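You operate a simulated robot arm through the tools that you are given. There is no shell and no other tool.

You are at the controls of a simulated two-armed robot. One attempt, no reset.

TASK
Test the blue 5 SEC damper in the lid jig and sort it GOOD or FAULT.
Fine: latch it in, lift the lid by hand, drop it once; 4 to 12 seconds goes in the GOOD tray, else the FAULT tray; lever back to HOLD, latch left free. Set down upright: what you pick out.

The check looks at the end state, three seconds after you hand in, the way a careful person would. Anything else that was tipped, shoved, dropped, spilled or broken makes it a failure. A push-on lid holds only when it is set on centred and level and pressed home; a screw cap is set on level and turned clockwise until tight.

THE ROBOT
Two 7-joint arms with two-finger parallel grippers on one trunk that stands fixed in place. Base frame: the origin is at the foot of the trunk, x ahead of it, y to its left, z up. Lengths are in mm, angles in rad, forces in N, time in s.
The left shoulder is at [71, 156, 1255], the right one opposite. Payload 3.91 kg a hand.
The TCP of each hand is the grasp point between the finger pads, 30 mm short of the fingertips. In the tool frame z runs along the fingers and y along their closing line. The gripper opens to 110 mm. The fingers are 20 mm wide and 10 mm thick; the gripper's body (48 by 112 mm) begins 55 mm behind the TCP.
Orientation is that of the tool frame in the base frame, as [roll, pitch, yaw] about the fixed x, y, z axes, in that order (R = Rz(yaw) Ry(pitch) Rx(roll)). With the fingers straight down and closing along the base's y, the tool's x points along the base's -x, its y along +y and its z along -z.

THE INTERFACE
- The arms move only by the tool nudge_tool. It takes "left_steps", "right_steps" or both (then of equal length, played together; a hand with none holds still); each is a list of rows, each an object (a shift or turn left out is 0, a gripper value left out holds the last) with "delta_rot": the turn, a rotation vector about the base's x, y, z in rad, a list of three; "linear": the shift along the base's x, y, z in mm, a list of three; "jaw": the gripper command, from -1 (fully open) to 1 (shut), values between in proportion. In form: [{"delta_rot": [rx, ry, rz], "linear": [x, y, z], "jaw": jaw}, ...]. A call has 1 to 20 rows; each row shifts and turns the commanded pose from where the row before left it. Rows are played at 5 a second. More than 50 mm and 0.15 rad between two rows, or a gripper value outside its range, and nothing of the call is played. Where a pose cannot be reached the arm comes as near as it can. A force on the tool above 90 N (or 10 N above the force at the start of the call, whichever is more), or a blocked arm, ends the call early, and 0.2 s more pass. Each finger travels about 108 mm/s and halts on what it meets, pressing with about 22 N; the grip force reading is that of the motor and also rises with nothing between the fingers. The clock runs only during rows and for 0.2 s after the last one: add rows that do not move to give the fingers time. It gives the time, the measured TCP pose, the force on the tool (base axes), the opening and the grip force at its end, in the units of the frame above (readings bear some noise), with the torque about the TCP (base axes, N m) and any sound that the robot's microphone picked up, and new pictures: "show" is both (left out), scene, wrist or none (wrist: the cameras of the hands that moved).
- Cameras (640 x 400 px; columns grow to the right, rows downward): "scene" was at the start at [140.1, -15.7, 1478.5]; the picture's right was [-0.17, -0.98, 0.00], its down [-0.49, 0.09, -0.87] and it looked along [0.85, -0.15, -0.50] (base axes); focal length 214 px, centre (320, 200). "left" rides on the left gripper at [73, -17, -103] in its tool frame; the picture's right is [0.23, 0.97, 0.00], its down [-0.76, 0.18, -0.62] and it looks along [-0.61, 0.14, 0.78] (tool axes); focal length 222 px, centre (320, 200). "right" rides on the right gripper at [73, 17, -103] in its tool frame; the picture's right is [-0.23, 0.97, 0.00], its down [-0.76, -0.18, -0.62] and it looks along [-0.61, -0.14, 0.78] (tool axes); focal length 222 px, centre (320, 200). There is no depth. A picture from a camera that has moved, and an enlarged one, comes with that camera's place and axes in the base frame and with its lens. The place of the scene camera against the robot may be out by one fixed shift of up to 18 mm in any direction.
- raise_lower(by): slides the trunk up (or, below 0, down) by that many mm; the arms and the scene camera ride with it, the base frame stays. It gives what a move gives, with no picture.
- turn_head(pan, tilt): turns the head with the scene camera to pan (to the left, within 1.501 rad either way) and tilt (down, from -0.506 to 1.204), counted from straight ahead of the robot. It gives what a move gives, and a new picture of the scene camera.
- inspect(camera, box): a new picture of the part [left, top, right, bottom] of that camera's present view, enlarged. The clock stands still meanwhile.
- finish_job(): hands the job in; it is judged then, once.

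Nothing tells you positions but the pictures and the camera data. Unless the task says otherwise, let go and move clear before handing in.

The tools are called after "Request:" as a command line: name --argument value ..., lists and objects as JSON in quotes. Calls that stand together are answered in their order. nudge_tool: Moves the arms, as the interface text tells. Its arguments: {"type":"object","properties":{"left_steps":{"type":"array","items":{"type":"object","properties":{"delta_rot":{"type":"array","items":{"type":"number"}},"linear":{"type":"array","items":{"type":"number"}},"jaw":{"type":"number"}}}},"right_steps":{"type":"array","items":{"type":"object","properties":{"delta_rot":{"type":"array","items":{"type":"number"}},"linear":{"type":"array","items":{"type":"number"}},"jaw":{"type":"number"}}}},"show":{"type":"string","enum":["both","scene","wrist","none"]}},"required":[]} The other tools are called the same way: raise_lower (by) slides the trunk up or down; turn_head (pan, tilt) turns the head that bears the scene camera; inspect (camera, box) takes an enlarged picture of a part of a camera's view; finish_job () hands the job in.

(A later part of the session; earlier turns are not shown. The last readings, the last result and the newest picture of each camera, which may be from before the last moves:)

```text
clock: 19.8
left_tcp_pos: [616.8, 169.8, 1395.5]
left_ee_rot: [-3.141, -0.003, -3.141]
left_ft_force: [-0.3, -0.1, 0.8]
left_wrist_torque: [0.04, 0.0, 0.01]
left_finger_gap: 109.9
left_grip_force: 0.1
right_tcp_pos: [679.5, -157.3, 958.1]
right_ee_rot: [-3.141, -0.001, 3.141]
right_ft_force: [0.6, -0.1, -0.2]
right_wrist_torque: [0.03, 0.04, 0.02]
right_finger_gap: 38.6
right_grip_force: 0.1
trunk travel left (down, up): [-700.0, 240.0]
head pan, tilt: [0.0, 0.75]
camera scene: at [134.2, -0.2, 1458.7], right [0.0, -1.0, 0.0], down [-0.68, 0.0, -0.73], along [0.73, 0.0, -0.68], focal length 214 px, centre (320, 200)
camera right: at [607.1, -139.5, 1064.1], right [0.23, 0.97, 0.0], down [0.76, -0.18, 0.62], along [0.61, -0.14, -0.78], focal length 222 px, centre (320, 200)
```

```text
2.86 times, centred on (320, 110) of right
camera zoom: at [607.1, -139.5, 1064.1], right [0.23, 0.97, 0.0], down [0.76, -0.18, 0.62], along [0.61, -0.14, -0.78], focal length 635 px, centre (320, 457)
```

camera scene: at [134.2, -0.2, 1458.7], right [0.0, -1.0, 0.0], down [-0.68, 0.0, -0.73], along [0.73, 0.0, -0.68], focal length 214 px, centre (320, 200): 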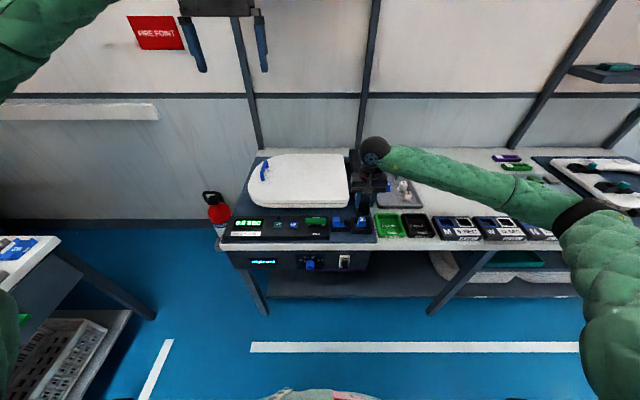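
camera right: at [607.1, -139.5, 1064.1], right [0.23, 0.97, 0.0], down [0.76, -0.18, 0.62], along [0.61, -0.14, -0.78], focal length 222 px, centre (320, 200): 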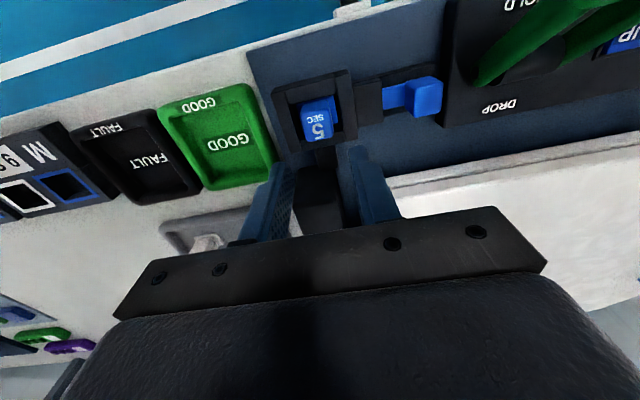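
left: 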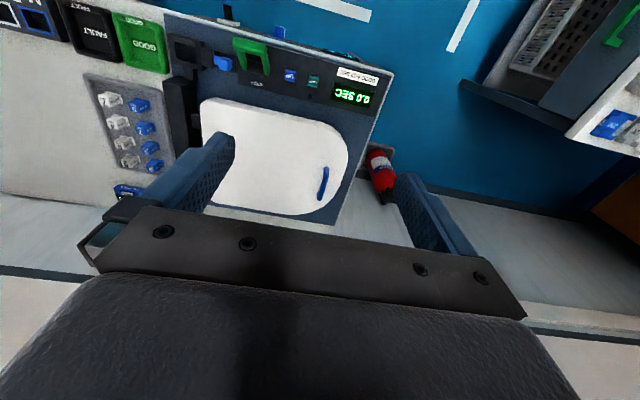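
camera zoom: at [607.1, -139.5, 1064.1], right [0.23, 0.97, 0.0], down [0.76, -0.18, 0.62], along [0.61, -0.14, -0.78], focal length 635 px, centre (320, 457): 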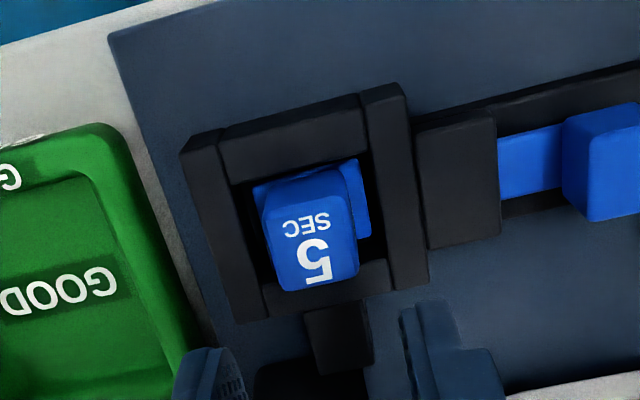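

The damper is sitting upright in the socket. I'll close the fingers and press lightly on its top to make sure it is fully seated.

Request:
nudge_tool --right_steps '[{"linear": [-1.5, -2.5, 0], "jaw": 1}, {"linear": [0, 0, -25]}, {"linear": [0, 0, -25]}, {"linear": [0, 0, -10]}, {}]' --show "wrist"

Request:
inspect --camera "right" --box '[220, 60, 420, 200]'

```text
clock: 20.9
left_tcp_pos: [618.6, 169.7, 1395.2]
left_ee_rot: [3.141, -0.002, -3.14]
left_ft_force: [-1.0, -0.4, -0.4]
left_wrist_torque: [-0.01, -0.04, -0.01]
left_finger_gap: 110.1
left_grip_force: 0.0
right_tcp_pos: [679.0, -160.8, 898.6]
right_ee_rot: [3.14, 0.0, 3.139]
right_ft_force: [0.2, 0.3, -0.3]
right_wrist_torque: [0.0, 0.03, -0.01]
right_finger_gap: 0.0
right_grip_force: 21.9
trunk travel left (down, up): [-700.0, 240.0]
head pan, tilt: [0.0, 0.75]
camera right: at [606.4, -144.5, 1002.8], right [0.23, 0.97, 0.0], down [0.76, -0.18, 0.62], along [0.61, -0.14, -0.78], focal length 222 px, centre (320, 200)
```

right: 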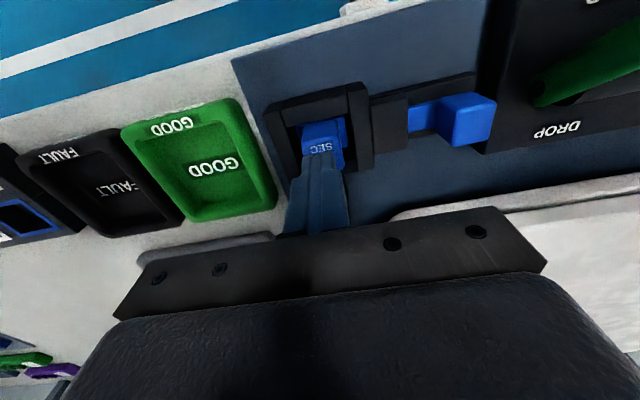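

```text
2.86 times, centred on (320, 130) of right
camera zoom: at [606.4, -144.5, 1002.8], right [0.23, 0.97, 0.0], down [0.76, -0.18, 0.62], along [0.61, -0.14, -0.78], focal length 635 px, centre (320, 400)
```

zoom: 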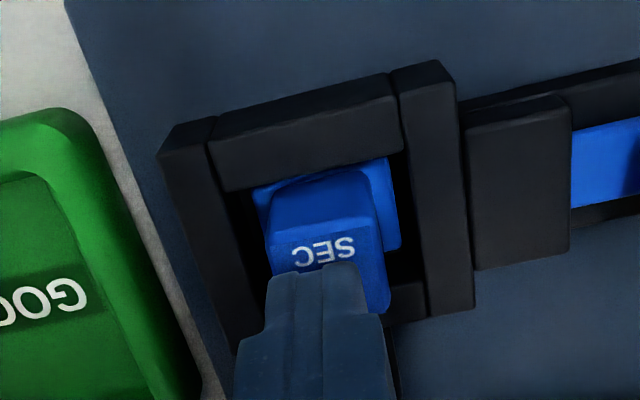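

Request:
nudge_tool --right_steps '[{"linear": [0, 0, -3]}, {"linear": [0, 0, -3]}, {"linear": [0, 0, -2]}, {}]' --show "none"

```text
clock: 21.9
left_tcp_pos: [617.7, 169.7, 1395.7]
left_ee_rot: [3.141, -0.001, -3.141]
left_ft_force: [0.8, 0.5, -0.4]
left_wrist_torque: [-0.02, 0.03, 0.0]
left_finger_gap: 110.0
left_grip_force: 0.1
right_tcp_pos: [676.8, -162.6, 891.5]
right_ee_rot: [3.141, 0.001, -3.141]
right_ft_force: [1.2, -1.7, 6.0]
right_wrist_torque: [-0.04, -0.05, 0.0]
right_finger_gap: 0.0
right_grip_force: 21.9
trunk travel left (down, up): [-700.0, 240.0]
head pan, tilt: [0.0, 0.75]
```

Request:
nudge_tool --right_steps '[{"linear": [0, 0, -1.5]}, {}, {}]' --show "none"

```text
clock: 22.8
left_tcp_pos: [616.0, 170.3, 1395.4]
left_ee_rot: [-3.139, -0.001, -3.142]
left_ft_force: [0.8, -0.1, -0.1]
left_wrist_torque: [0.01, 0.01, 0.01]
left_finger_gap: 109.7
left_grip_force: 0.0
right_tcp_pos: [674.7, -162.0, 890.8]
right_ee_rot: [3.141, 0.001, 3.14]
right_ft_force: [6.8, -0.9, 23.4]
right_wrist_torque: [0.0, -0.28, -0.03]
right_finger_gap: 0.1
right_grip_force: 22.1
trunk travel left (down, up): [-700.0, 240.0]
head pan, tilt: [0.0, 0.75]
```

The damper is firmly seated (23 N with no further sinking, top at z about 861). Next I'll raise the right hand and turn it 90° so it can grip the latch knob across x.

Request:
nudge_tool --right_steps '[{"linear": [0, 0, 20]}, {"linear": [0, 0, 30]}, {"linear": [0, 10, 30], "delta_rot": [0, 0, -0.1428]}, {"linear": [0, 10, 30], "delta_rot": [0, 0, -0.1428], "jaw": -0.1}, {"linear": [0, 10, 0], "delta_rot": [0, 0, -0.1428]}, {"linear": [0, 10, 0], "delta_rot": [0, 0, -0.1428]}, {"linear": [0, 10, 0], "delta_rot": [0, 0, -0.1428]}, {"linear": [0, 10, 0], "delta_rot": [0, 0, -0.1428]}, {"linear": [0, 10, 0], "delta_rot": [0, 0, -0.1428]}, {"linear": [0, 10, 0], "delta_rot": [0, 0, -0.1428]}, {"linear": [0, 10, 0], "delta_rot": [0, 0, -0.1428]}, {"linear": [0, 10, 0], "delta_rot": [0, 0, -0.1428]}, {"delta_rot": [0, 0, -0.1428]}, {}]' --show "both"

```text
clock: 25.8
left_tcp_pos: [617.8, 169.3, 1394.8]
left_ee_rot: [3.14, -0.002, -3.141]
left_ft_force: [0.7, -1.2, -1.1]
left_wrist_torque: [-0.01, -0.01, 0.01]
left_finger_gap: 110.1
left_grip_force: 0.1
right_tcp_pos: [675.3, -60.8, 1000.7]
right_ee_rot: [-3.139, -0.002, 1.568]
right_ft_force: [0.4, 0.0, 0.3]
right_wrist_torque: [-0.02, 0.0, 0.0]
right_finger_gap: 60.6
right_grip_force: 0.1
trunk travel left (down, up): [-700.0, 240.0]
head pan, tilt: [0.0, 0.75]
camera scene: at [134.1, 0.5, 1458.7], right [0.0, -1.0, 0.0], down [-0.68, 0.0, -0.73], along [0.73, 0.0, -0.68], focal length 214 px, centre (320, 200)
camera right: at [693.1, 12.0, 1104.2], right [0.97, -0.23, 0.0], down [-0.18, -0.76, 0.62], along [-0.14, -0.61, -0.78], focal length 222 px, centre (320, 200)
```

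scene: 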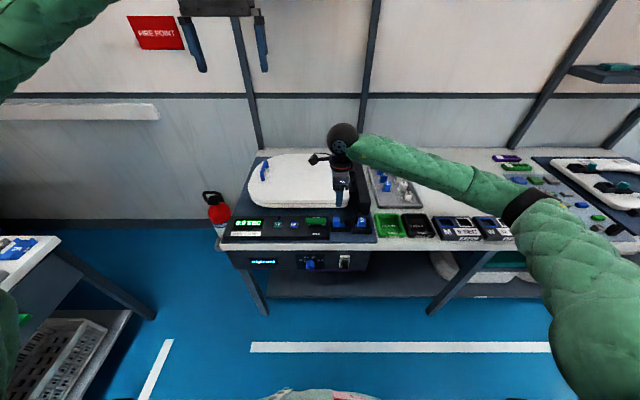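
right: 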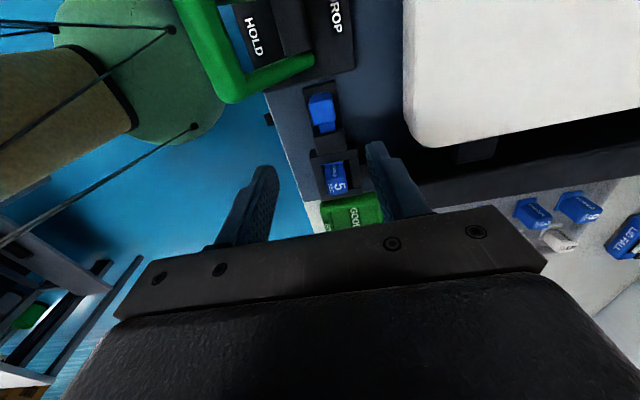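

Request:
inspect --camera "right" --box '[220, 0, 420, 220]'

Request:
inspect --camera "right" --box '[280, 70, 400, 160]'

```text
1.82 times, centred on (320, 110) of right
camera zoom: at [693.1, 12.0, 1104.2], right [0.97, -0.23, 0.0], down [-0.18, -0.76, 0.62], along [-0.14, -0.61, -0.78], focal length 404 px, centre (320, 364)
```

zoom: 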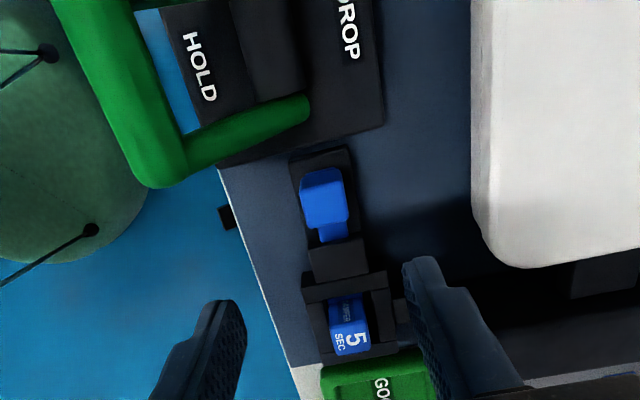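

```text
4.44 times, centred on (340, 115) of right
camera zoom: at [693.1, 12.0, 1104.2], right [0.97, -0.23, 0.0], down [-0.18, -0.76, 0.62], along [-0.14, -0.61, -0.78], focal length 987 px, centre (231, 578)
```

zoom: 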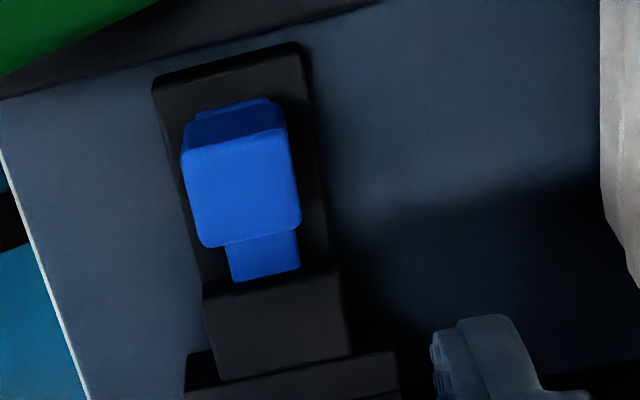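

The latch knob is about 25 by 23 mm, centred near (679, -61), top at about z 862. I'll lower over it with the jaw open about 60 mm.

Request:
nudge_tool --right_steps '[{"linear": [3.5, 0, -30]}, {"linear": [0, 0, -35]}, {"linear": [0, 0, -35]}, {"linear": [0, 0, -8]}, {}]' --show "wrist"

Request:
inspect --camera "right" --box '[220, 60, 420, 200]'

```text
clock: 26.9
left_tcp_pos: [618.6, 170.0, 1395.4]
left_ee_rot: [3.14, -0.001, -3.14]
left_ft_force: [0.1, 0.5, -0.1]
left_wrist_torque: [0.03, -0.02, 0.01]
left_finger_gap: 110.0
left_grip_force: 0.0
right_tcp_pos: [678.2, -61.5, 891.5]
right_ee_rot: [-3.139, -0.001, 1.571]
right_ft_force: [-0.1, -0.8, -0.3]
right_wrist_torque: [-0.04, 0.01, 0.01]
right_finger_gap: 60.7
right_grip_force: 0.0
trunk travel left (down, up): [-700.0, 240.0]
head pan, tilt: [0.0, 0.75]
camera right: at [695.5, 10.6, 996.1], right [0.97, -0.23, 0.0], down [-0.18, -0.76, 0.62], along [-0.14, -0.61, -0.78], focal length 222 px, centre (320, 200)
```

right: 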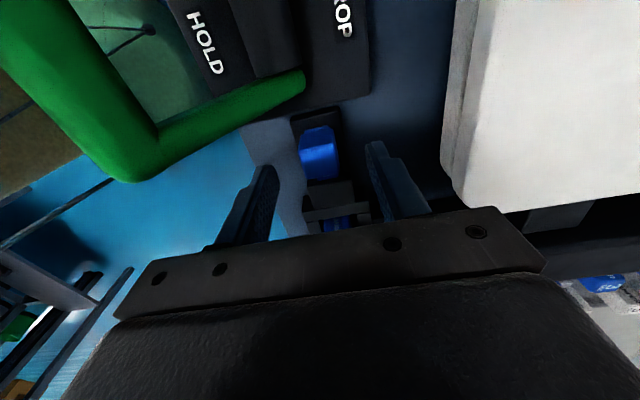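

```text
2.86 times, centred on (320, 130) of right
camera zoom: at [695.5, 10.6, 996.1], right [0.97, -0.23, 0.0], down [-0.18, -0.76, 0.62], along [-0.14, -0.61, -0.78], focal length 635 px, centre (320, 400)
```

zoom: 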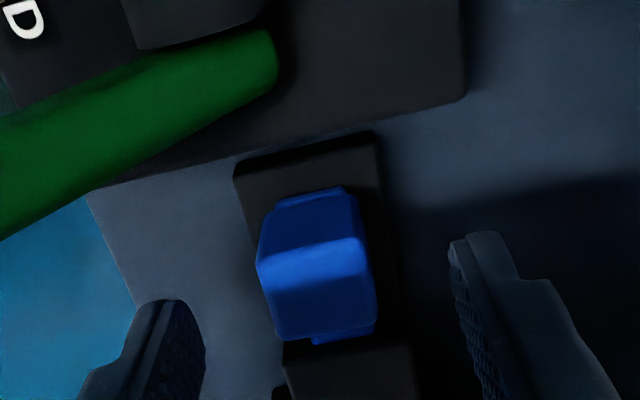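

Knob is centred between the fingers. Lowering and closing on it.

Request:
nudge_tool --right_steps '[{"linear": [0, 0, -8]}, {"linear": [0, 0, -8]}, {"jaw": 0.4}, {"jaw": 1}, {}, {}]' --show "wrist"

Request:
inspect --camera "right" --box '[220, 60, 420, 200]'

```text
clock: 28.4
left_tcp_pos: [618.0, 169.8, 1395.3]
left_ee_rot: [-3.141, -0.001, -3.14]
left_ft_force: [-0.3, 1.0, 0.7]
left_wrist_torque: [0.03, 0.0, 0.0]
left_finger_gap: 110.0
left_grip_force: 0.0
right_tcp_pos: [679.6, -62.9, 874.2]
right_ee_rot: [-3.139, 0.001, 1.573]
right_ft_force: [-16.6, -0.4, -4.5]
right_wrist_torque: [-0.41, 0.3, -0.01]
right_finger_gap: 25.9
right_grip_force: 45.0
trunk travel left (down, up): [-700.0, 240.0]
head pan, tilt: [0.0, 0.75]
camera right: at [695.4, 10.7, 979.1], right [0.97, -0.23, 0.0], down [-0.18, -0.76, 0.62], along [-0.14, -0.61, -0.78], focal length 222 px, centre (320, 200)
```

right: 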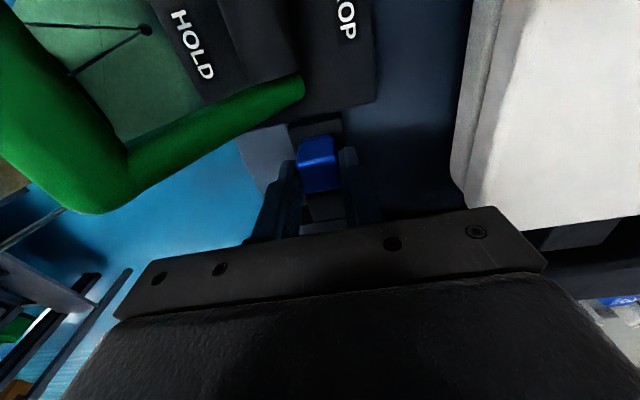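

```text
2.86 times, centred on (320, 130) of right
camera zoom: at [695.4, 10.7, 979.1], right [0.97, -0.23, 0.0], down [-0.18, -0.76, 0.62], along [-0.14, -0.61, -0.78], focal length 635 px, centre (320, 400)
```

zoom: 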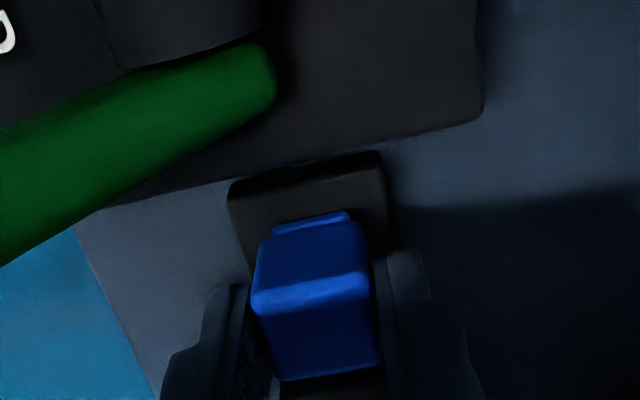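

The knob is gripped, with a slight side load. I'll relieve that and slide the latch toward the socket (-y) in small steps.

Request:
nudge_tool --right_steps '[{"linear": [-1, 0, 0]}, {"linear": [0, -4, 0]}, {"linear": [0, -4, 0]}, {"linear": [0, -4, 0]}, {}]' --show "wrist"

Request:
inspect --camera "right" --box '[220, 60, 420, 200]'

```text
clock: 29.6
left_tcp_pos: [617.5, 170.0, 1395.6]
left_ee_rot: [-3.14, 0.0, 3.141]
left_ft_force: [-0.1, -0.6, 0.1]
left_wrist_torque: [-0.02, 0.01, -0.01]
left_finger_gap: 110.0
left_grip_force: 0.0
right_tcp_pos: [678.6, -72.6, 873.8]
right_ee_rot: [-3.141, 0.0, 1.57]
right_ft_force: [-15.8, 0.8, -5.5]
right_wrist_torque: [-0.26, 0.31, 0.03]
right_finger_gap: 25.7
right_grip_force: 45.7
trunk travel left (down, up): [-700.0, 240.0]
head pan, tilt: [0.0, 0.75]
camera right: at [695.3, -0.2, 979.1], right [0.97, -0.23, 0.0], down [-0.18, -0.76, 0.62], along [-0.14, -0.61, -0.78], focal length 222 px, centre (320, 200)
```

right: 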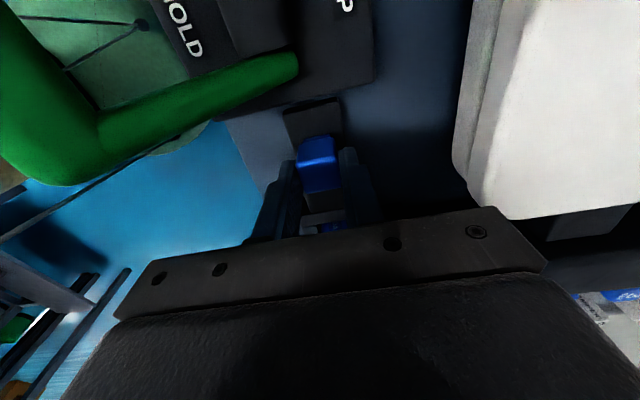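

```text
2.86 times, centred on (320, 130) of right
camera zoom: at [695.3, -0.2, 979.1], right [0.97, -0.23, 0.0], down [-0.18, -0.76, 0.62], along [-0.14, -0.61, -0.78], focal length 635 px, centre (320, 400)
```

zoom: 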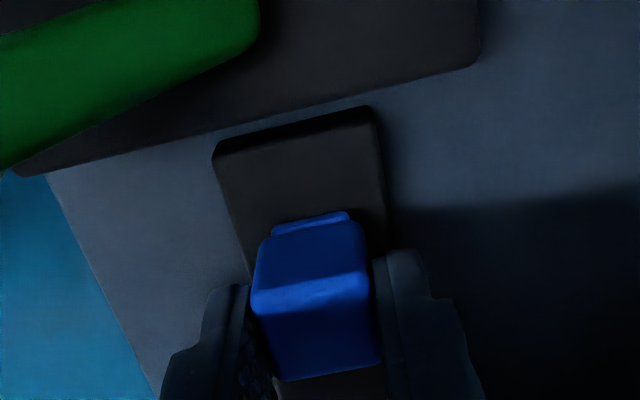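

Request:
nudge_tool --right_steps '[{"linear": [-1, -4, 0]}, {"linear": [0, -3, 0]}, {"linear": [0, -3, 0]}, {}]' --show "none"

```text
clock: 30.6
left_tcp_pos: [619.4, 171.7, 1393.6]
left_ee_rot: [3.141, -0.002, -3.14]
left_ft_force: [-0.6, 0.3, 0.7]
left_wrist_torque: [0.0, -0.01, -0.02]
left_finger_gap: 110.1
left_grip_force: 0.1
right_tcp_pos: [678.6, -82.2, 874.6]
right_ee_rot: [-3.139, -0.003, 1.574]
right_ft_force: [-7.2, 21.7, -9.0]
right_wrist_torque: [0.97, -0.01, 0.07]
right_finger_gap: 25.8
right_grip_force: 44.8
trunk travel left (down, up): [-700.0, 240.0]
head pan, tilt: [0.0, 0.75]
```

Request:
inspect --camera "right" --box '[240, 80, 400, 240]'

Request:
nudge_tool --right_steps '[{"linear": [0, -1.5, 0]}, {}]' --show "none"

```text
2.50 times, centred on (320, 160) of right
camera zoom: at [695.2, -8.7, 979.3], right [0.97, -0.23, 0.0], down [-0.18, -0.76, 0.62], along [-0.14, -0.61, -0.78], focal length 555 px, centre (320, 300)
```

zoom: 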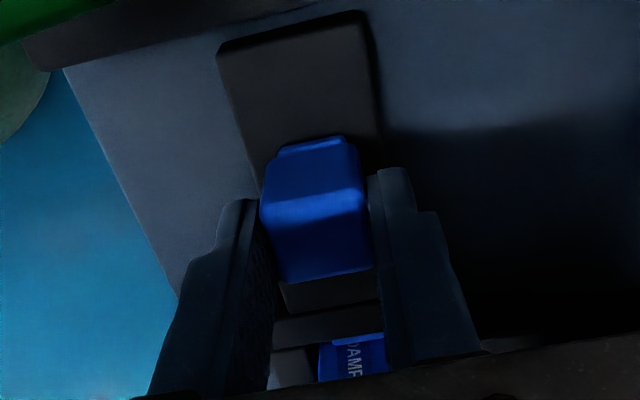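

```text
clock: 31.1
left_tcp_pos: [617.5, 172.8, 1395.1]
left_ee_rot: [-3.138, -0.001, -3.141]
left_ft_force: [-0.3, -0.5, 1.3]
left_wrist_torque: [0.0, 0.0, -0.02]
left_finger_gap: 109.9
left_grip_force: 0.1
right_tcp_pos: [678.0, -84.3, 875.2]
right_ee_rot: [3.141, 0.001, 1.571]
right_ft_force: [39.1, 30.4, -6.1]
right_wrist_torque: [-0.14, -2.37, 0.5]
right_finger_gap: 25.7
right_grip_force: 44.7
trunk travel left (down, up): [-700.0, 240.0]
head pan, tilt: [0.0, 0.75]
```

Request:
nudge_tool --right_steps '[{}, {}]' --show "wrist"

Request:
inspect --camera "right" --box '[240, 80, 400, 240]'

```text
clock: 31.8
left_tcp_pos: [617.4, 171.8, 1395.6]
left_ee_rot: [-3.14, -0.001, -3.14]
left_ft_force: [0.0, 0.2, -0.8]
left_wrist_torque: [-0.02, -0.02, -0.01]
left_finger_gap: 110.1
left_grip_force: 0.0
right_tcp_pos: [678.1, -83.9, 876.0]
right_ee_rot: [-3.141, -0.001, 1.571]
right_ft_force: [-8.5, 28.4, 6.4]
right_wrist_torque: [0.54, 0.31, -0.02]
right_finger_gap: 25.8
right_grip_force: 45.4
trunk travel left (down, up): [-700.0, 240.0]
head pan, tilt: [0.0, 0.75]
camera right: at [695.2, -10.8, 979.2], right [0.97, -0.23, 0.0], down [-0.18, -0.76, 0.62], along [-0.14, -0.61, -0.78], focal length 222 px, centre (320, 200)
```

right: 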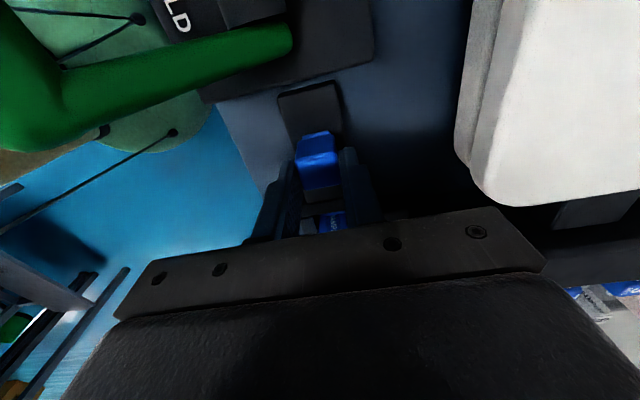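

```text
2.50 times, centred on (320, 160) of right
camera zoom: at [695.2, -10.8, 979.2], right [0.97, -0.23, 0.0], down [-0.18, -0.76, 0.62], along [-0.14, -0.61, -0.78], focal length 555 px, centre (320, 300)
```

zoom: 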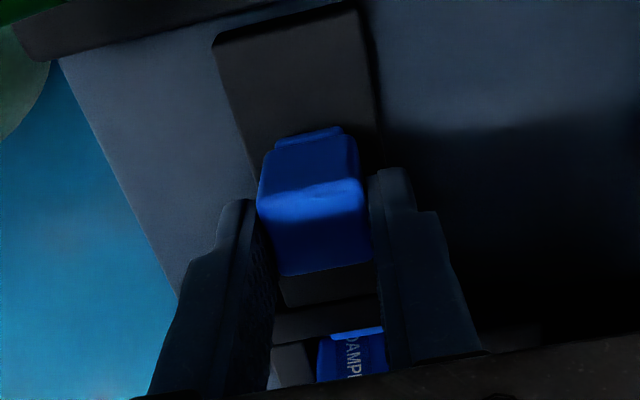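

The knob now abuts its guide after about 21 mm of travel, with 28 N of resistance, so it is at its stop. I'll unload slightly, open, rise and check the latch.

Request:
nudge_tool --right_steps '[{"linear": [0, 1.2, 0]}, {"jaw": 0.1}, {}, {}, {"linear": [0, 0, 25]}, {"linear": [0, 0, 35]}, {"linear": [0, 0, 40]}, {}]' --show "wrist"

Request:
inspect --camera "right" --box '[260, 60, 420, 210]'

```text
clock: 33.5
left_tcp_pos: [617.8, 170.6, 1396.6]
left_ee_rot: [-3.141, -0.003, -3.14]
left_ft_force: [-0.6, -0.5, -0.4]
left_wrist_torque: [0.0, 0.03, 0.01]
left_finger_gap: 110.1
left_grip_force: 0.1
right_tcp_pos: [677.5, -82.1, 976.2]
right_ee_rot: [-3.138, 0.001, 1.57]
right_ft_force: [-0.3, 0.5, -0.3]
right_wrist_torque: [0.02, -0.03, -0.04]
right_finger_gap: 49.7
right_grip_force: 0.1
trunk travel left (down, up): [-700.0, 240.0]
head pan, tilt: [0.0, 0.75]
camera right: at [694.9, -10.0, 1080.3], right [0.97, -0.23, 0.0], down [-0.18, -0.76, 0.62], along [-0.14, -0.61, -0.78], focal length 222 px, centre (320, 200)
```

right: 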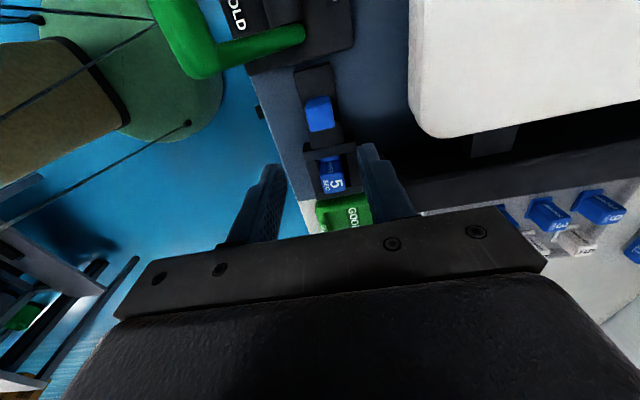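

```text
2.67 times, centred on (340, 135) of right
camera zoom: at [694.9, -10.0, 1080.3], right [0.97, -0.23, 0.0], down [-0.18, -0.76, 0.62], along [-0.14, -0.61, -0.78], focal length 592 px, centre (267, 373)
```

zoom: 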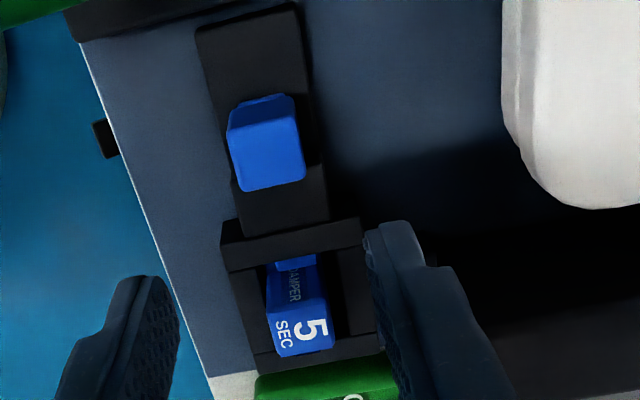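

The latch is home: its blue tongue shows over the damper's flange. Next is the lid, so I'll bring the left hand down for a close look at the handle and lid edge.

Request:
nudge_tool --left_steps '[{"linear": [9, 0, -40]}, {"linear": [9, 0, -40]}, {"linear": [9, 0, -40]}, {"linear": [9, 0, -40]}, {"linear": [9, 0, -40]}, {"linear": [9, 0, -40]}, {"linear": [9, 0, -40]}, {"linear": [9, 0, -40]}, {}]' --show "both"

Request:
inspect --camera "left" --box '[140, 60, 480, 260]'

```text
clock: 35.5
left_tcp_pos: [689.5, 167.8, 1074.6]
left_ee_rot: [3.14, 0.0, -3.14]
left_ft_force: [-0.4, -0.3, -0.2]
left_wrist_torque: [0.02, -0.01, 0.01]
left_finger_gap: 110.0
left_grip_force: 0.0
right_tcp_pos: [676.7, -83.7, 977.0]
right_ee_rot: [-3.141, 0.0, 1.571]
right_ft_force: [-0.2, 0.0, 1.1]
right_wrist_torque: [-0.01, 0.0, 0.0]
right_finger_gap: 49.5
right_grip_force: 0.0
trunk travel left (down, up): [-700.0, 240.0]
head pan, tilt: [0.0, 0.75]
camera scene: at [133.5, 0.1, 1458.8], right [0.0, -1.0, 0.0], down [-0.68, 0.0, -0.73], along [0.73, 0.0, -0.68], focal length 214 px, centre (320, 200)
camera left: at [617.1, 151.3, 1178.3], right [-0.23, 0.97, 0.0], down [0.76, 0.18, 0.62], along [0.61, 0.14, -0.78], focal length 222 px, centre (320, 200)
```

scene: 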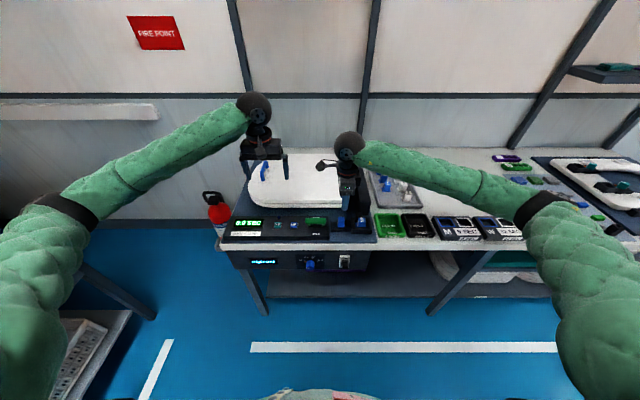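
left: 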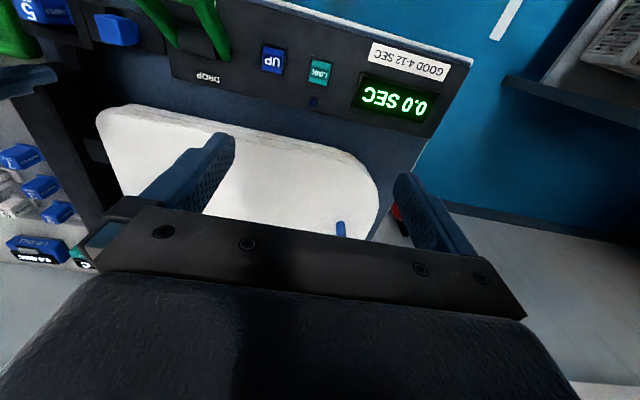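

```text
1.88 times, centred on (310, 160) of left
camera zoom: at [617.1, 151.3, 1178.3], right [-0.23, 0.97, 0.0], down [0.76, 0.18, 0.62], along [0.61, 0.14, -0.78], focal length 418 px, centre (339, 275)
```

zoom: 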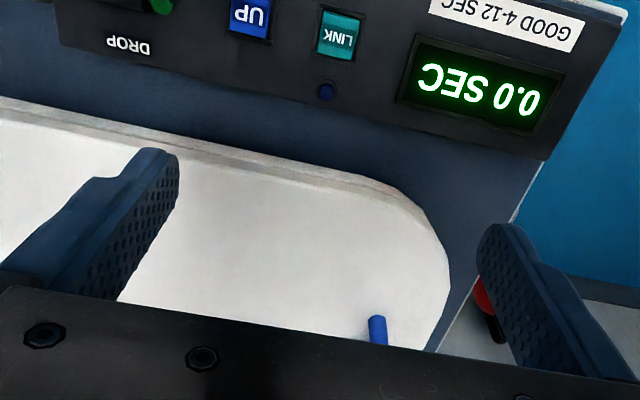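

Request:
inspect --camera "scene" --box '[240, 160, 300, 215]'

Request:
inspect --camera "scene" --box '[290, 150, 380, 215]'

Request:
inspect --camera "left" --box '[220, 110, 400, 240]'

```text
7.27 times, centred on (270, 188) of scene
camera zoom: at [133.5, 0.1, 1458.8], right [0.0, -1.0, 0.0], down [-0.68, 0.0, -0.73], along [0.73, 0.0, -0.68], focal length 1560 px, centre (684, 291)
```

zoom: 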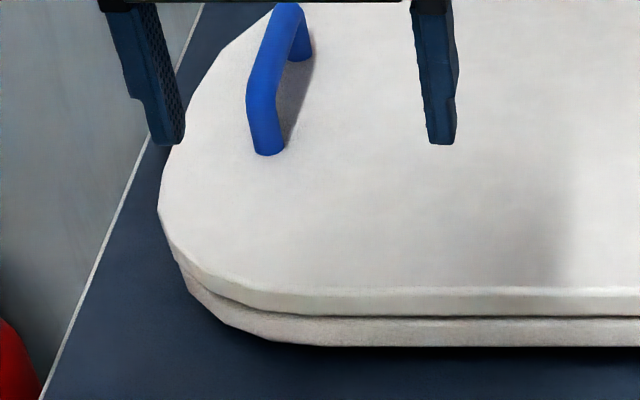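

```text
6.15 times, centred on (335, 182) of scene
camera zoom: at [133.5, 0.1, 1458.8], right [0.0, -1.0, 0.0], down [-0.68, 0.0, -0.73], along [0.73, 0.0, -0.68], focal length 1320 px, centre (228, 308)
```

zoom: 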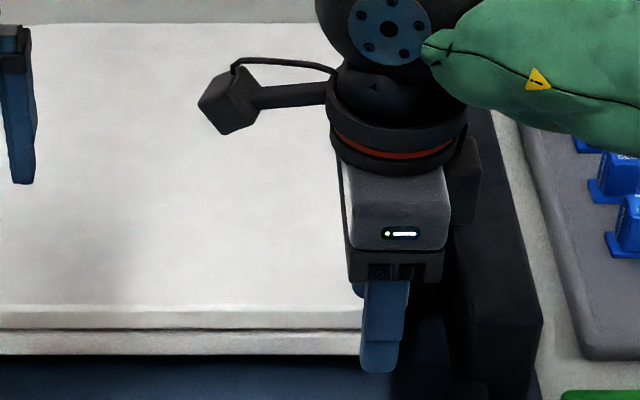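

```text
3.08 times, centred on (310, 175) of left
camera zoom: at [617.1, 151.3, 1178.3], right [-0.23, 0.97, 0.0], down [0.76, 0.18, 0.62], along [0.61, 0.14, -0.78], focal length 684 px, centre (351, 277)
```

zoom: 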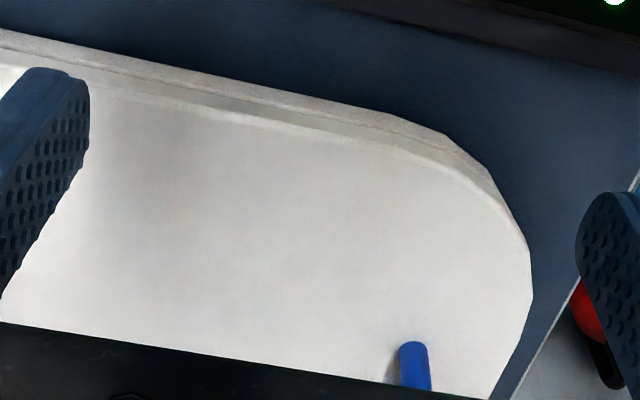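

The lid is a separate upper layer over a seat, so the blue arched handle (running along x at about y 262, x 915 to 1017) is the way to lift it. I'll bring the left hand nearer to measure it.

Request:
nudge_tool --left_steps '[{"linear": [38, 17, -13]}, {"linear": [38, 17, -13]}, {"linear": [38, 17, -13]}, {"linear": [38, 17, -13]}, {"linear": [38, 17, -13]}, {}]' --show "wrist"

Request:
inspect --camera "left" --box '[230, 110, 410, 240]'

```text
clock: 37.0
left_tcp_pos: [879.8, 256.5, 1011.8]
left_ee_rot: [-3.139, 0.0, -3.14]
left_ft_force: [0.5, -0.2, -0.4]
left_wrist_torque: [-0.01, -0.02, 0.01]
left_finger_gap: 109.9
left_grip_force: 0.1
right_tcp_pos: [676.2, -82.7, 977.4]
right_ee_rot: [-3.141, 0.0, 1.57]
right_ft_force: [-0.5, -0.3, 0.3]
right_wrist_torque: [0.03, -0.03, 0.01]
right_finger_gap: 49.4
right_grip_force: 0.1
trunk travel left (down, up): [-700.0, 240.0]
head pan, tilt: [0.0, 0.75]
camera left: at [807.6, 240.4, 1114.8], right [-0.23, 0.97, 0.0], down [0.76, 0.18, 0.62], along [0.61, 0.14, -0.78], focal length 222 px, centre (320, 200)
```

left: 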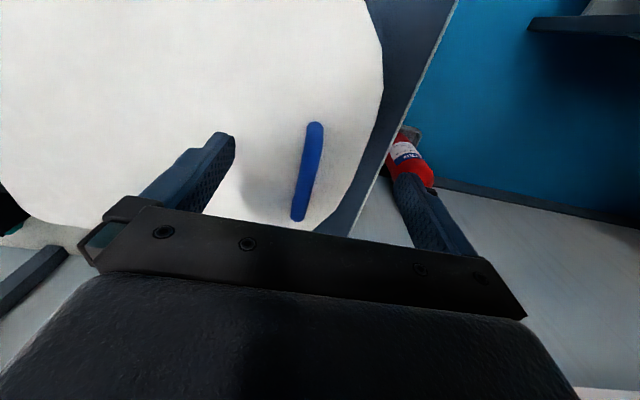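

```text
3.08 times, centred on (320, 175) of left
camera zoom: at [807.6, 240.4, 1114.8], right [-0.23, 0.97, 0.0], down [0.76, 0.18, 0.62], along [0.61, 0.14, -0.78], focal length 684 px, centre (320, 277)
```

zoom: 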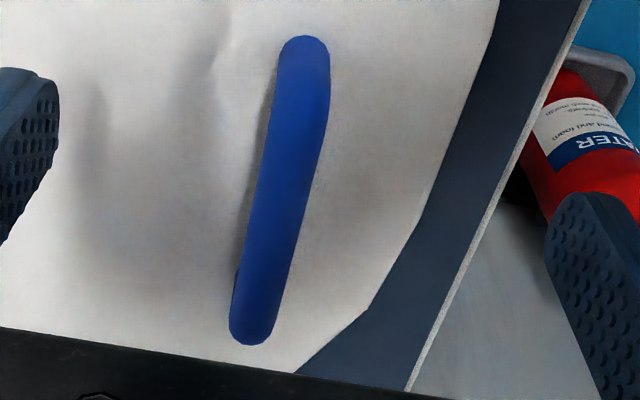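

The handle bar is about 19 mm thick, running x 889 to 1028 at y about 254 to 260 with its top near z 885. I'll come down over its nearer part at x about 930.

Request:
nudge_tool --left_steps '[{"linear": [25, 1, -20], "jaw": -0.1}, {"linear": [25, 1, -25]}, {"linear": [0, 0, -30]}, {"linear": [0, 0, -30]}, {}]' --show "both"

Request:
inspect --camera "left" --box '[230, 90, 410, 220]'

```text
clock: 38.1
left_tcp_pos: [928.5, 258.0, 910.1]
left_ee_rot: [-3.14, 0.004, -3.141]
left_ft_force: [9.9, 3.6, 31.2]
left_wrist_torque: [0.53, 0.02, 0.11]
left_finger_gap: 60.5
left_grip_force: 0.2
right_tcp_pos: [675.5, -82.9, 976.8]
right_ee_rot: [-3.14, -0.001, 1.572]
right_ft_force: [0.4, 0.3, -0.3]
right_wrist_torque: [-0.01, -0.02, 0.01]
right_finger_gap: 49.4
right_grip_force: 0.1
trunk travel left (down, up): [-700.0, 240.0]
head pan, tilt: [0.0, 0.75]
camera scene: at [131.7, -0.3, 1459.5], right [0.0, -1.0, 0.0], down [-0.68, 0.0, -0.73], along [0.73, 0.0, -0.68], focal length 214 px, centre (320, 200)
camera left: at [855.9, 240.8, 1013.1], right [-0.23, 0.97, 0.0], down [0.76, 0.18, 0.63], along [0.61, 0.14, -0.78], focal length 222 px, centre (320, 200)
```

scene: 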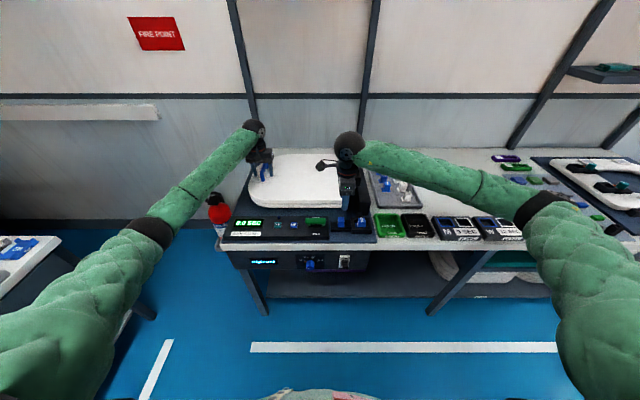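
left: 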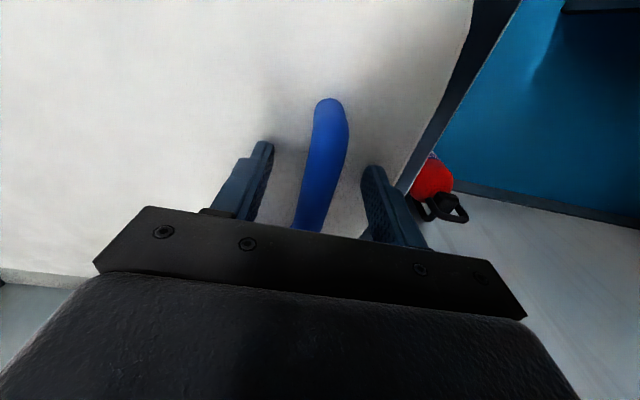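

```text
3.08 times, centred on (320, 155) of left
camera zoom: at [855.9, 240.8, 1013.1], right [-0.23, 0.97, 0.0], down [0.76, 0.18, 0.63], along [0.61, 0.14, -0.78], focal length 684 px, centre (320, 338)
```

zoom: 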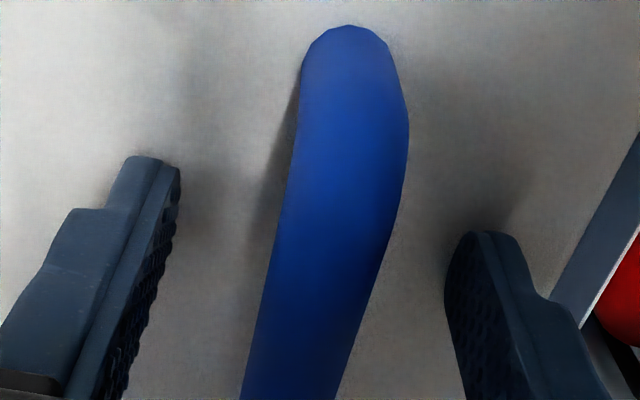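

The fingertips touched the lid surface, so the lid top is at about z 880 and the bar at about z 905, between the fingers. I'll rise 3 mm and close on the bar.

Request:
nudge_tool --left_steps '[{"linear": [0, 0, 4.5]}, {"jaw": 0.4}, {"jaw": 1}, {}, {}]' --show "wrist"

Request:
inspect --camera "left" --box '[230, 90, 410, 220]'

```text
clock: 39.4
left_tcp_pos: [926.6, 255.5, 910.2]
left_ee_rot: [3.141, -0.001, -3.141]
left_ft_force: [-12.8, -8.6, 9.6]
left_wrist_torque: [-0.02, 0.21, -0.01]
left_finger_gap: 17.6
left_grip_force: 45.3
right_tcp_pos: [675.4, -84.5, 975.6]
right_ee_rot: [3.14, -0.003, 1.571]
right_ft_force: [0.4, -0.3, 0.2]
right_wrist_torque: [0.02, 0.02, -0.05]
right_finger_gap: 49.6
right_grip_force: 0.1
trunk travel left (down, up): [-700.0, 240.0]
head pan, tilt: [0.0, 0.75]
camera left: at [854.7, 238.6, 1013.7], right [-0.23, 0.97, 0.0], down [0.76, 0.18, 0.62], along [0.61, 0.14, -0.78], focal length 222 px, centre (320, 200)
```

left: 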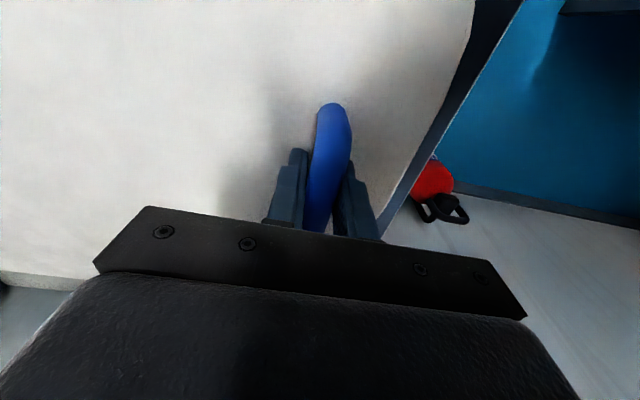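

```text
3.08 times, centred on (320, 155) of left
camera zoom: at [854.7, 238.6, 1013.7], right [-0.23, 0.97, 0.0], down [0.76, 0.18, 0.62], along [0.61, 0.14, -0.78], focal length 684 px, centre (320, 338)
```

zoom: 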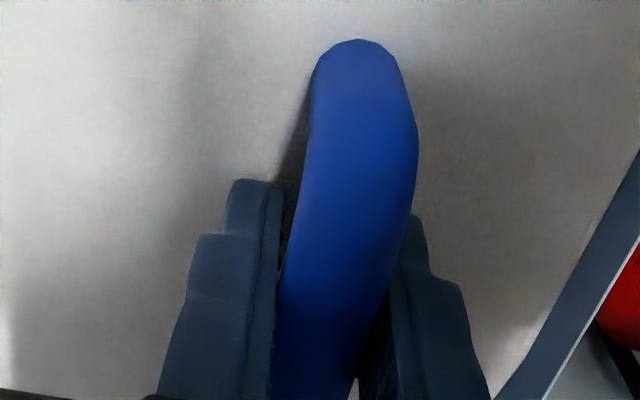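

The bar is gripped. I'll start lifting the lid along its arc in small steps while watching the force.

Request:
nudge_tool --left_steps '[{"linear": [0, -2, 14]}, {"linear": [0, -3, 16]}, {"linear": [0, -4, 16]}, {"linear": [0, -4, 16]}, {}]' --show "scene"

```text
clock: 40.5
left_tcp_pos: [928.6, 242.7, 971.4]
left_ee_rot: [-3.141, -0.001, -3.139]
left_ft_force: [-19.8, -5.8, -9.0]
left_wrist_torque: [-0.07, -0.17, 0.07]
left_finger_gap: 17.5
left_grip_force: 44.8
right_tcp_pos: [677.3, -84.1, 975.8]
right_ee_rot: [-3.141, -0.001, 1.571]
right_ft_force: [0.1, -0.5, -0.4]
right_wrist_torque: [-0.01, -0.01, 0.01]
right_finger_gap: 49.6
right_grip_force: 0.1
trunk travel left (down, up): [-700.0, 240.0]
head pan, tilt: [0.0, 0.75]
camera scene: at [133.1, 0.0, 1458.8], right [0.0, -1.0, 0.0], down [-0.68, 0.0, -0.73], along [0.73, 0.0, -0.68], focal length 214 px, centre (320, 200)
```

scene: 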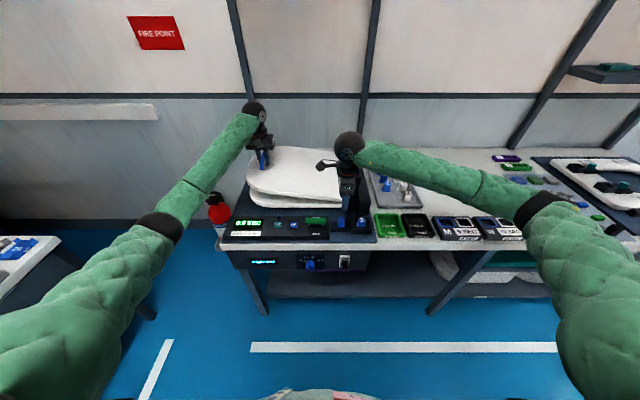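

The lid rises freely with about 9 N. Continuing along the arc.

Request:
nudge_tool --left_steps '[{"linear": [-1, -5, 16]}, {"linear": [0, -6, 16]}, {"linear": [0, -6, 16]}, {"linear": [0, -7.5, 15.5]}, {"linear": [0, -8, 15]}, {"linear": [0, -8.2, 15]}, {}]' --show "scene"

```text
clock: 42.1
left_tcp_pos: [928.6, 205.6, 1064.7]
left_ee_rot: [-3.139, -0.002, -3.14]
left_ft_force: [9.6, 5.2, -3.5]
left_wrist_torque: [-0.06, -1.13, 0.18]
left_finger_gap: 17.6
left_grip_force: 44.7
right_tcp_pos: [678.8, -82.4, 975.1]
right_ee_rot: [-3.14, -0.001, 1.571]
right_ft_force: [-0.3, -0.1, 0.6]
right_wrist_torque: [0.02, -0.01, 0.04]
right_finger_gap: 49.6
right_grip_force: 0.1
trunk travel left (down, up): [-700.0, 240.0]
head pan, tilt: [0.0, 0.75]
camera scene: at [135.6, 1.2, 1458.6], right [0.0, -1.0, 0.0], down [-0.68, 0.0, -0.73], along [0.73, 0.0, -0.68], focal length 214 px, centre (320, 200)
```

scene: 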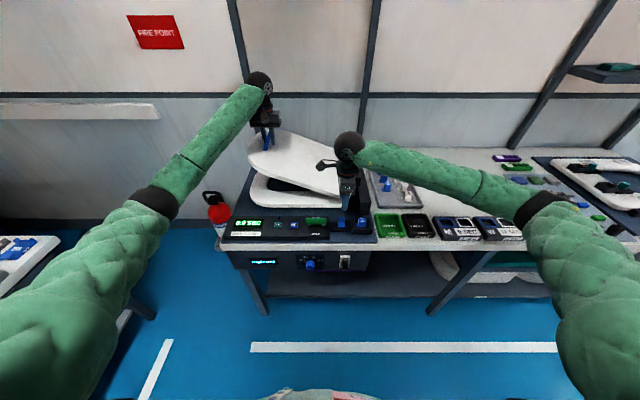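

Request:
nudge_tool --left_steps '[{"linear": [0, -9.2, 14.4]}, {"linear": [0, -9.7, 14.1]}, {"linear": [0, -10.3, 13.7]}, {"linear": [0, -10.8, 13.2]}, {"linear": [0, -11.5, 12.6]}, {"linear": [0, -12, 12.2]}, {}]' --show "both"

```text
clock: 43.8
left_tcp_pos: [930.0, 142.9, 1147.2]
left_ee_rot: [-3.138, 0.002, -3.139]
left_ft_force: [6.1, 39.5, 31.7]
left_wrist_torque: [0.07, -0.54, 0.35]
left_finger_gap: 17.7
left_grip_force: 45.1
right_tcp_pos: [676.2, -80.6, 977.2]
right_ee_rot: [-3.142, 0.002, 1.57]
right_ft_force: [0.6, -0.2, 0.1]
right_wrist_torque: [0.01, -0.04, -0.02]
right_finger_gap: 49.3
right_grip_force: 0.1
trunk travel left (down, up): [-700.0, 240.0]
head pan, tilt: [0.0, 0.75]
camera scene: at [131.6, 4.8, 1459.2], right [0.0, -1.0, 0.0], down [-0.68, 0.0, -0.73], along [0.73, 0.0, -0.68], focal length 214 px, centre (320, 200)
camera left: at [856.0, 125.7, 1251.4], right [-0.23, 0.97, 0.0], down [0.76, 0.18, 0.62], along [0.61, 0.14, -0.78], focal length 222 px, centre (320, 200)
```

scene: 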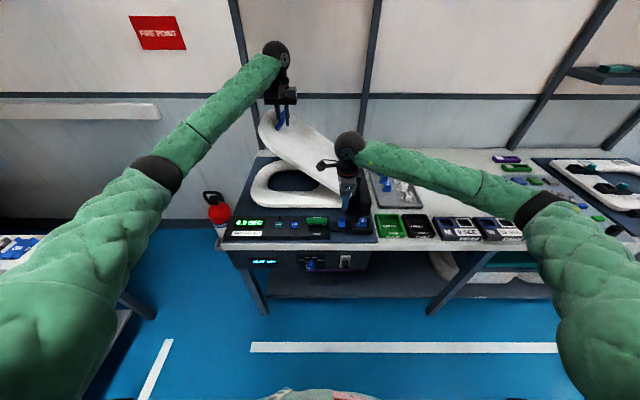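
left: 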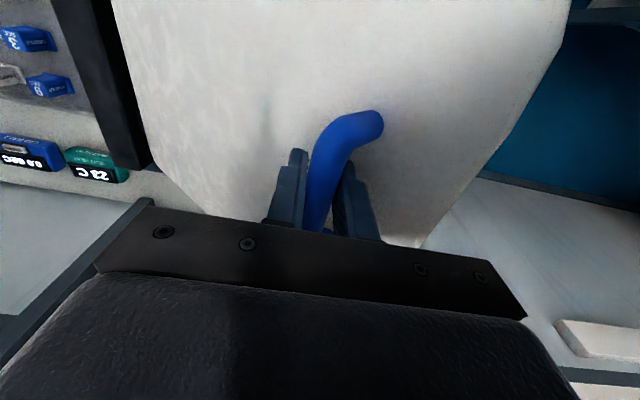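

The lid is at about 38°, and the force shows my arc radius was slightly small. I'll ease outward and continue with the corrected arc.

Request:
nudge_tool --left_steps '[{"linear": [0, 2, 2]}, {"linear": [0, -5.6, 5.8]}, {"linear": [0, -5.6, 5.8]}, {}]' --show "none"

```text
clock: 44.8
left_tcp_pos: [928.4, 130.8, 1158.4]
left_ee_rot: [-3.139, -0.003, -3.141]
left_ft_force: [4.0, 21.1, 14.5]
left_wrist_torque: [-0.13, -0.05, 0.58]
left_finger_gap: 17.8
left_grip_force: 44.8
right_tcp_pos: [677.3, -81.8, 975.9]
right_ee_rot: [-3.14, 0.003, 1.57]
right_ft_force: [0.4, -0.2, 0.9]
right_wrist_torque: [0.01, 0.02, -0.02]
right_finger_gap: 49.7
right_grip_force: 0.1
trunk travel left (down, up): [-700.0, 240.0]
head pan, tilt: [0.0, 0.75]
```

Request:
nudge_tool --left_steps '[{"linear": [0, -8, 9.3]}, {"linear": [0, -9.2, 8.4]}, {"linear": [0, -9.5, 8]}, {}]' --show "none"

```text
clock: 45.8
left_tcp_pos: [927.8, 101.5, 1183.2]
left_ee_rot: [-3.141, -0.004, -3.141]
left_ft_force: [-6.0, 4.0, -2.2]
left_wrist_torque: [-0.04, -0.35, 0.61]
left_finger_gap: 17.6
left_grip_force: 45.2
right_tcp_pos: [677.5, -82.9, 976.0]
right_ee_rot: [-3.141, -0.001, 1.569]
right_ft_force: [-0.6, 0.6, -0.4]
right_wrist_torque: [0.04, 0.03, 0.02]
right_finger_gap: 49.6
right_grip_force: 0.0
trunk travel left (down, up): [-700.0, 240.0]
head pan, tilt: [0.0, 0.75]
```

Forces are small now with the lid at about 47°. The left hand is nearing its reach and clearance limit, so it will hold while I turn the right hand to point forward and push the lid up from beneath.

Request:
nudge_tool --right_steps '[{"linear": [-15, 0, 10], "jaw": 1}, {"linear": [-15, 0, 10], "delta_rot": [0, -0.1428, 0]}, {"linear": [-15, 0, 10], "delta_rot": [0, -0.1428, 0]}, {"linear": [-15, 0, 5], "delta_rot": [0, -0.1428, 0]}, {"linear": [-10, 0, 0], "delta_rot": [0, -0.1428, 0]}, {"delta_rot": [0, -0.1428, 0]}, {"delta_rot": [0, -0.1428, 0]}, {}]' --show "both"

```text
clock: 47.5
left_tcp_pos: [928.5, 99.6, 1184.0]
left_ee_rot: [3.141, -0.001, 3.141]
left_ft_force: [-21.4, -8.0, -17.4]
left_wrist_torque: [-0.02, 0.24, 0.62]
left_finger_gap: 17.7
left_grip_force: 44.7
right_tcp_pos: [606.2, -84.1, 1008.6]
right_ee_rot: [2.285, -0.001, 1.571]
right_ft_force: [0.5, 0.0, -0.1]
right_wrist_torque: [0.02, -0.03, 0.02]
right_finger_gap: 0.0
right_grip_force: 22.3
trunk travel left (down, up): [-700.0, 240.0]
head pan, tilt: [0.0, 0.75]
camera scene: at [133.5, -0.5, 1458.7], right [0.0, -1.0, 0.0], down [-0.68, 0.0, -0.73], along [0.73, 0.0, -0.68], focal length 214 px, centre (320, 200)
camera right: at [540.3, -11.2, 1091.4], right [0.64, -0.23, 0.74], down [-0.59, -0.76, 0.27], along [0.5, -0.61, -0.62], focal length 222 px, centre (320, 200)
```

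scene: 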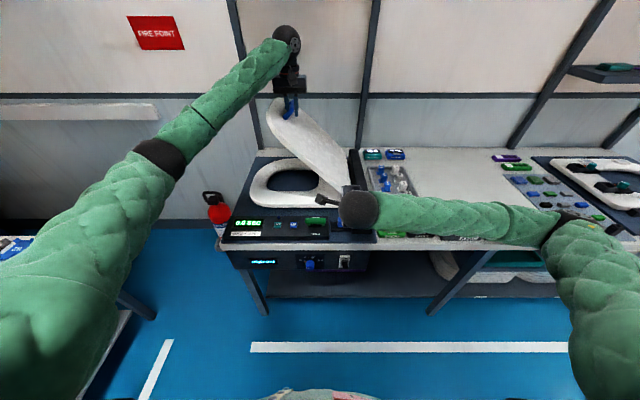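
right: 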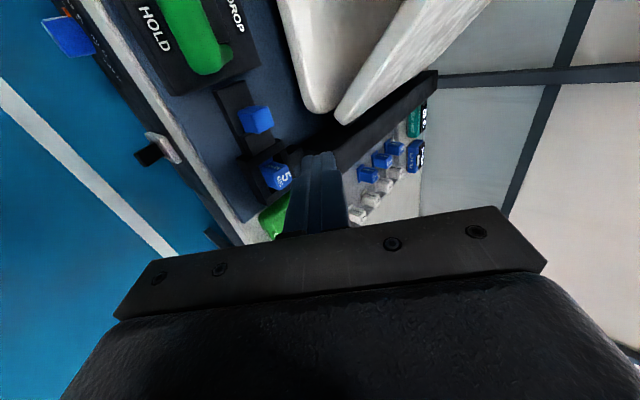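

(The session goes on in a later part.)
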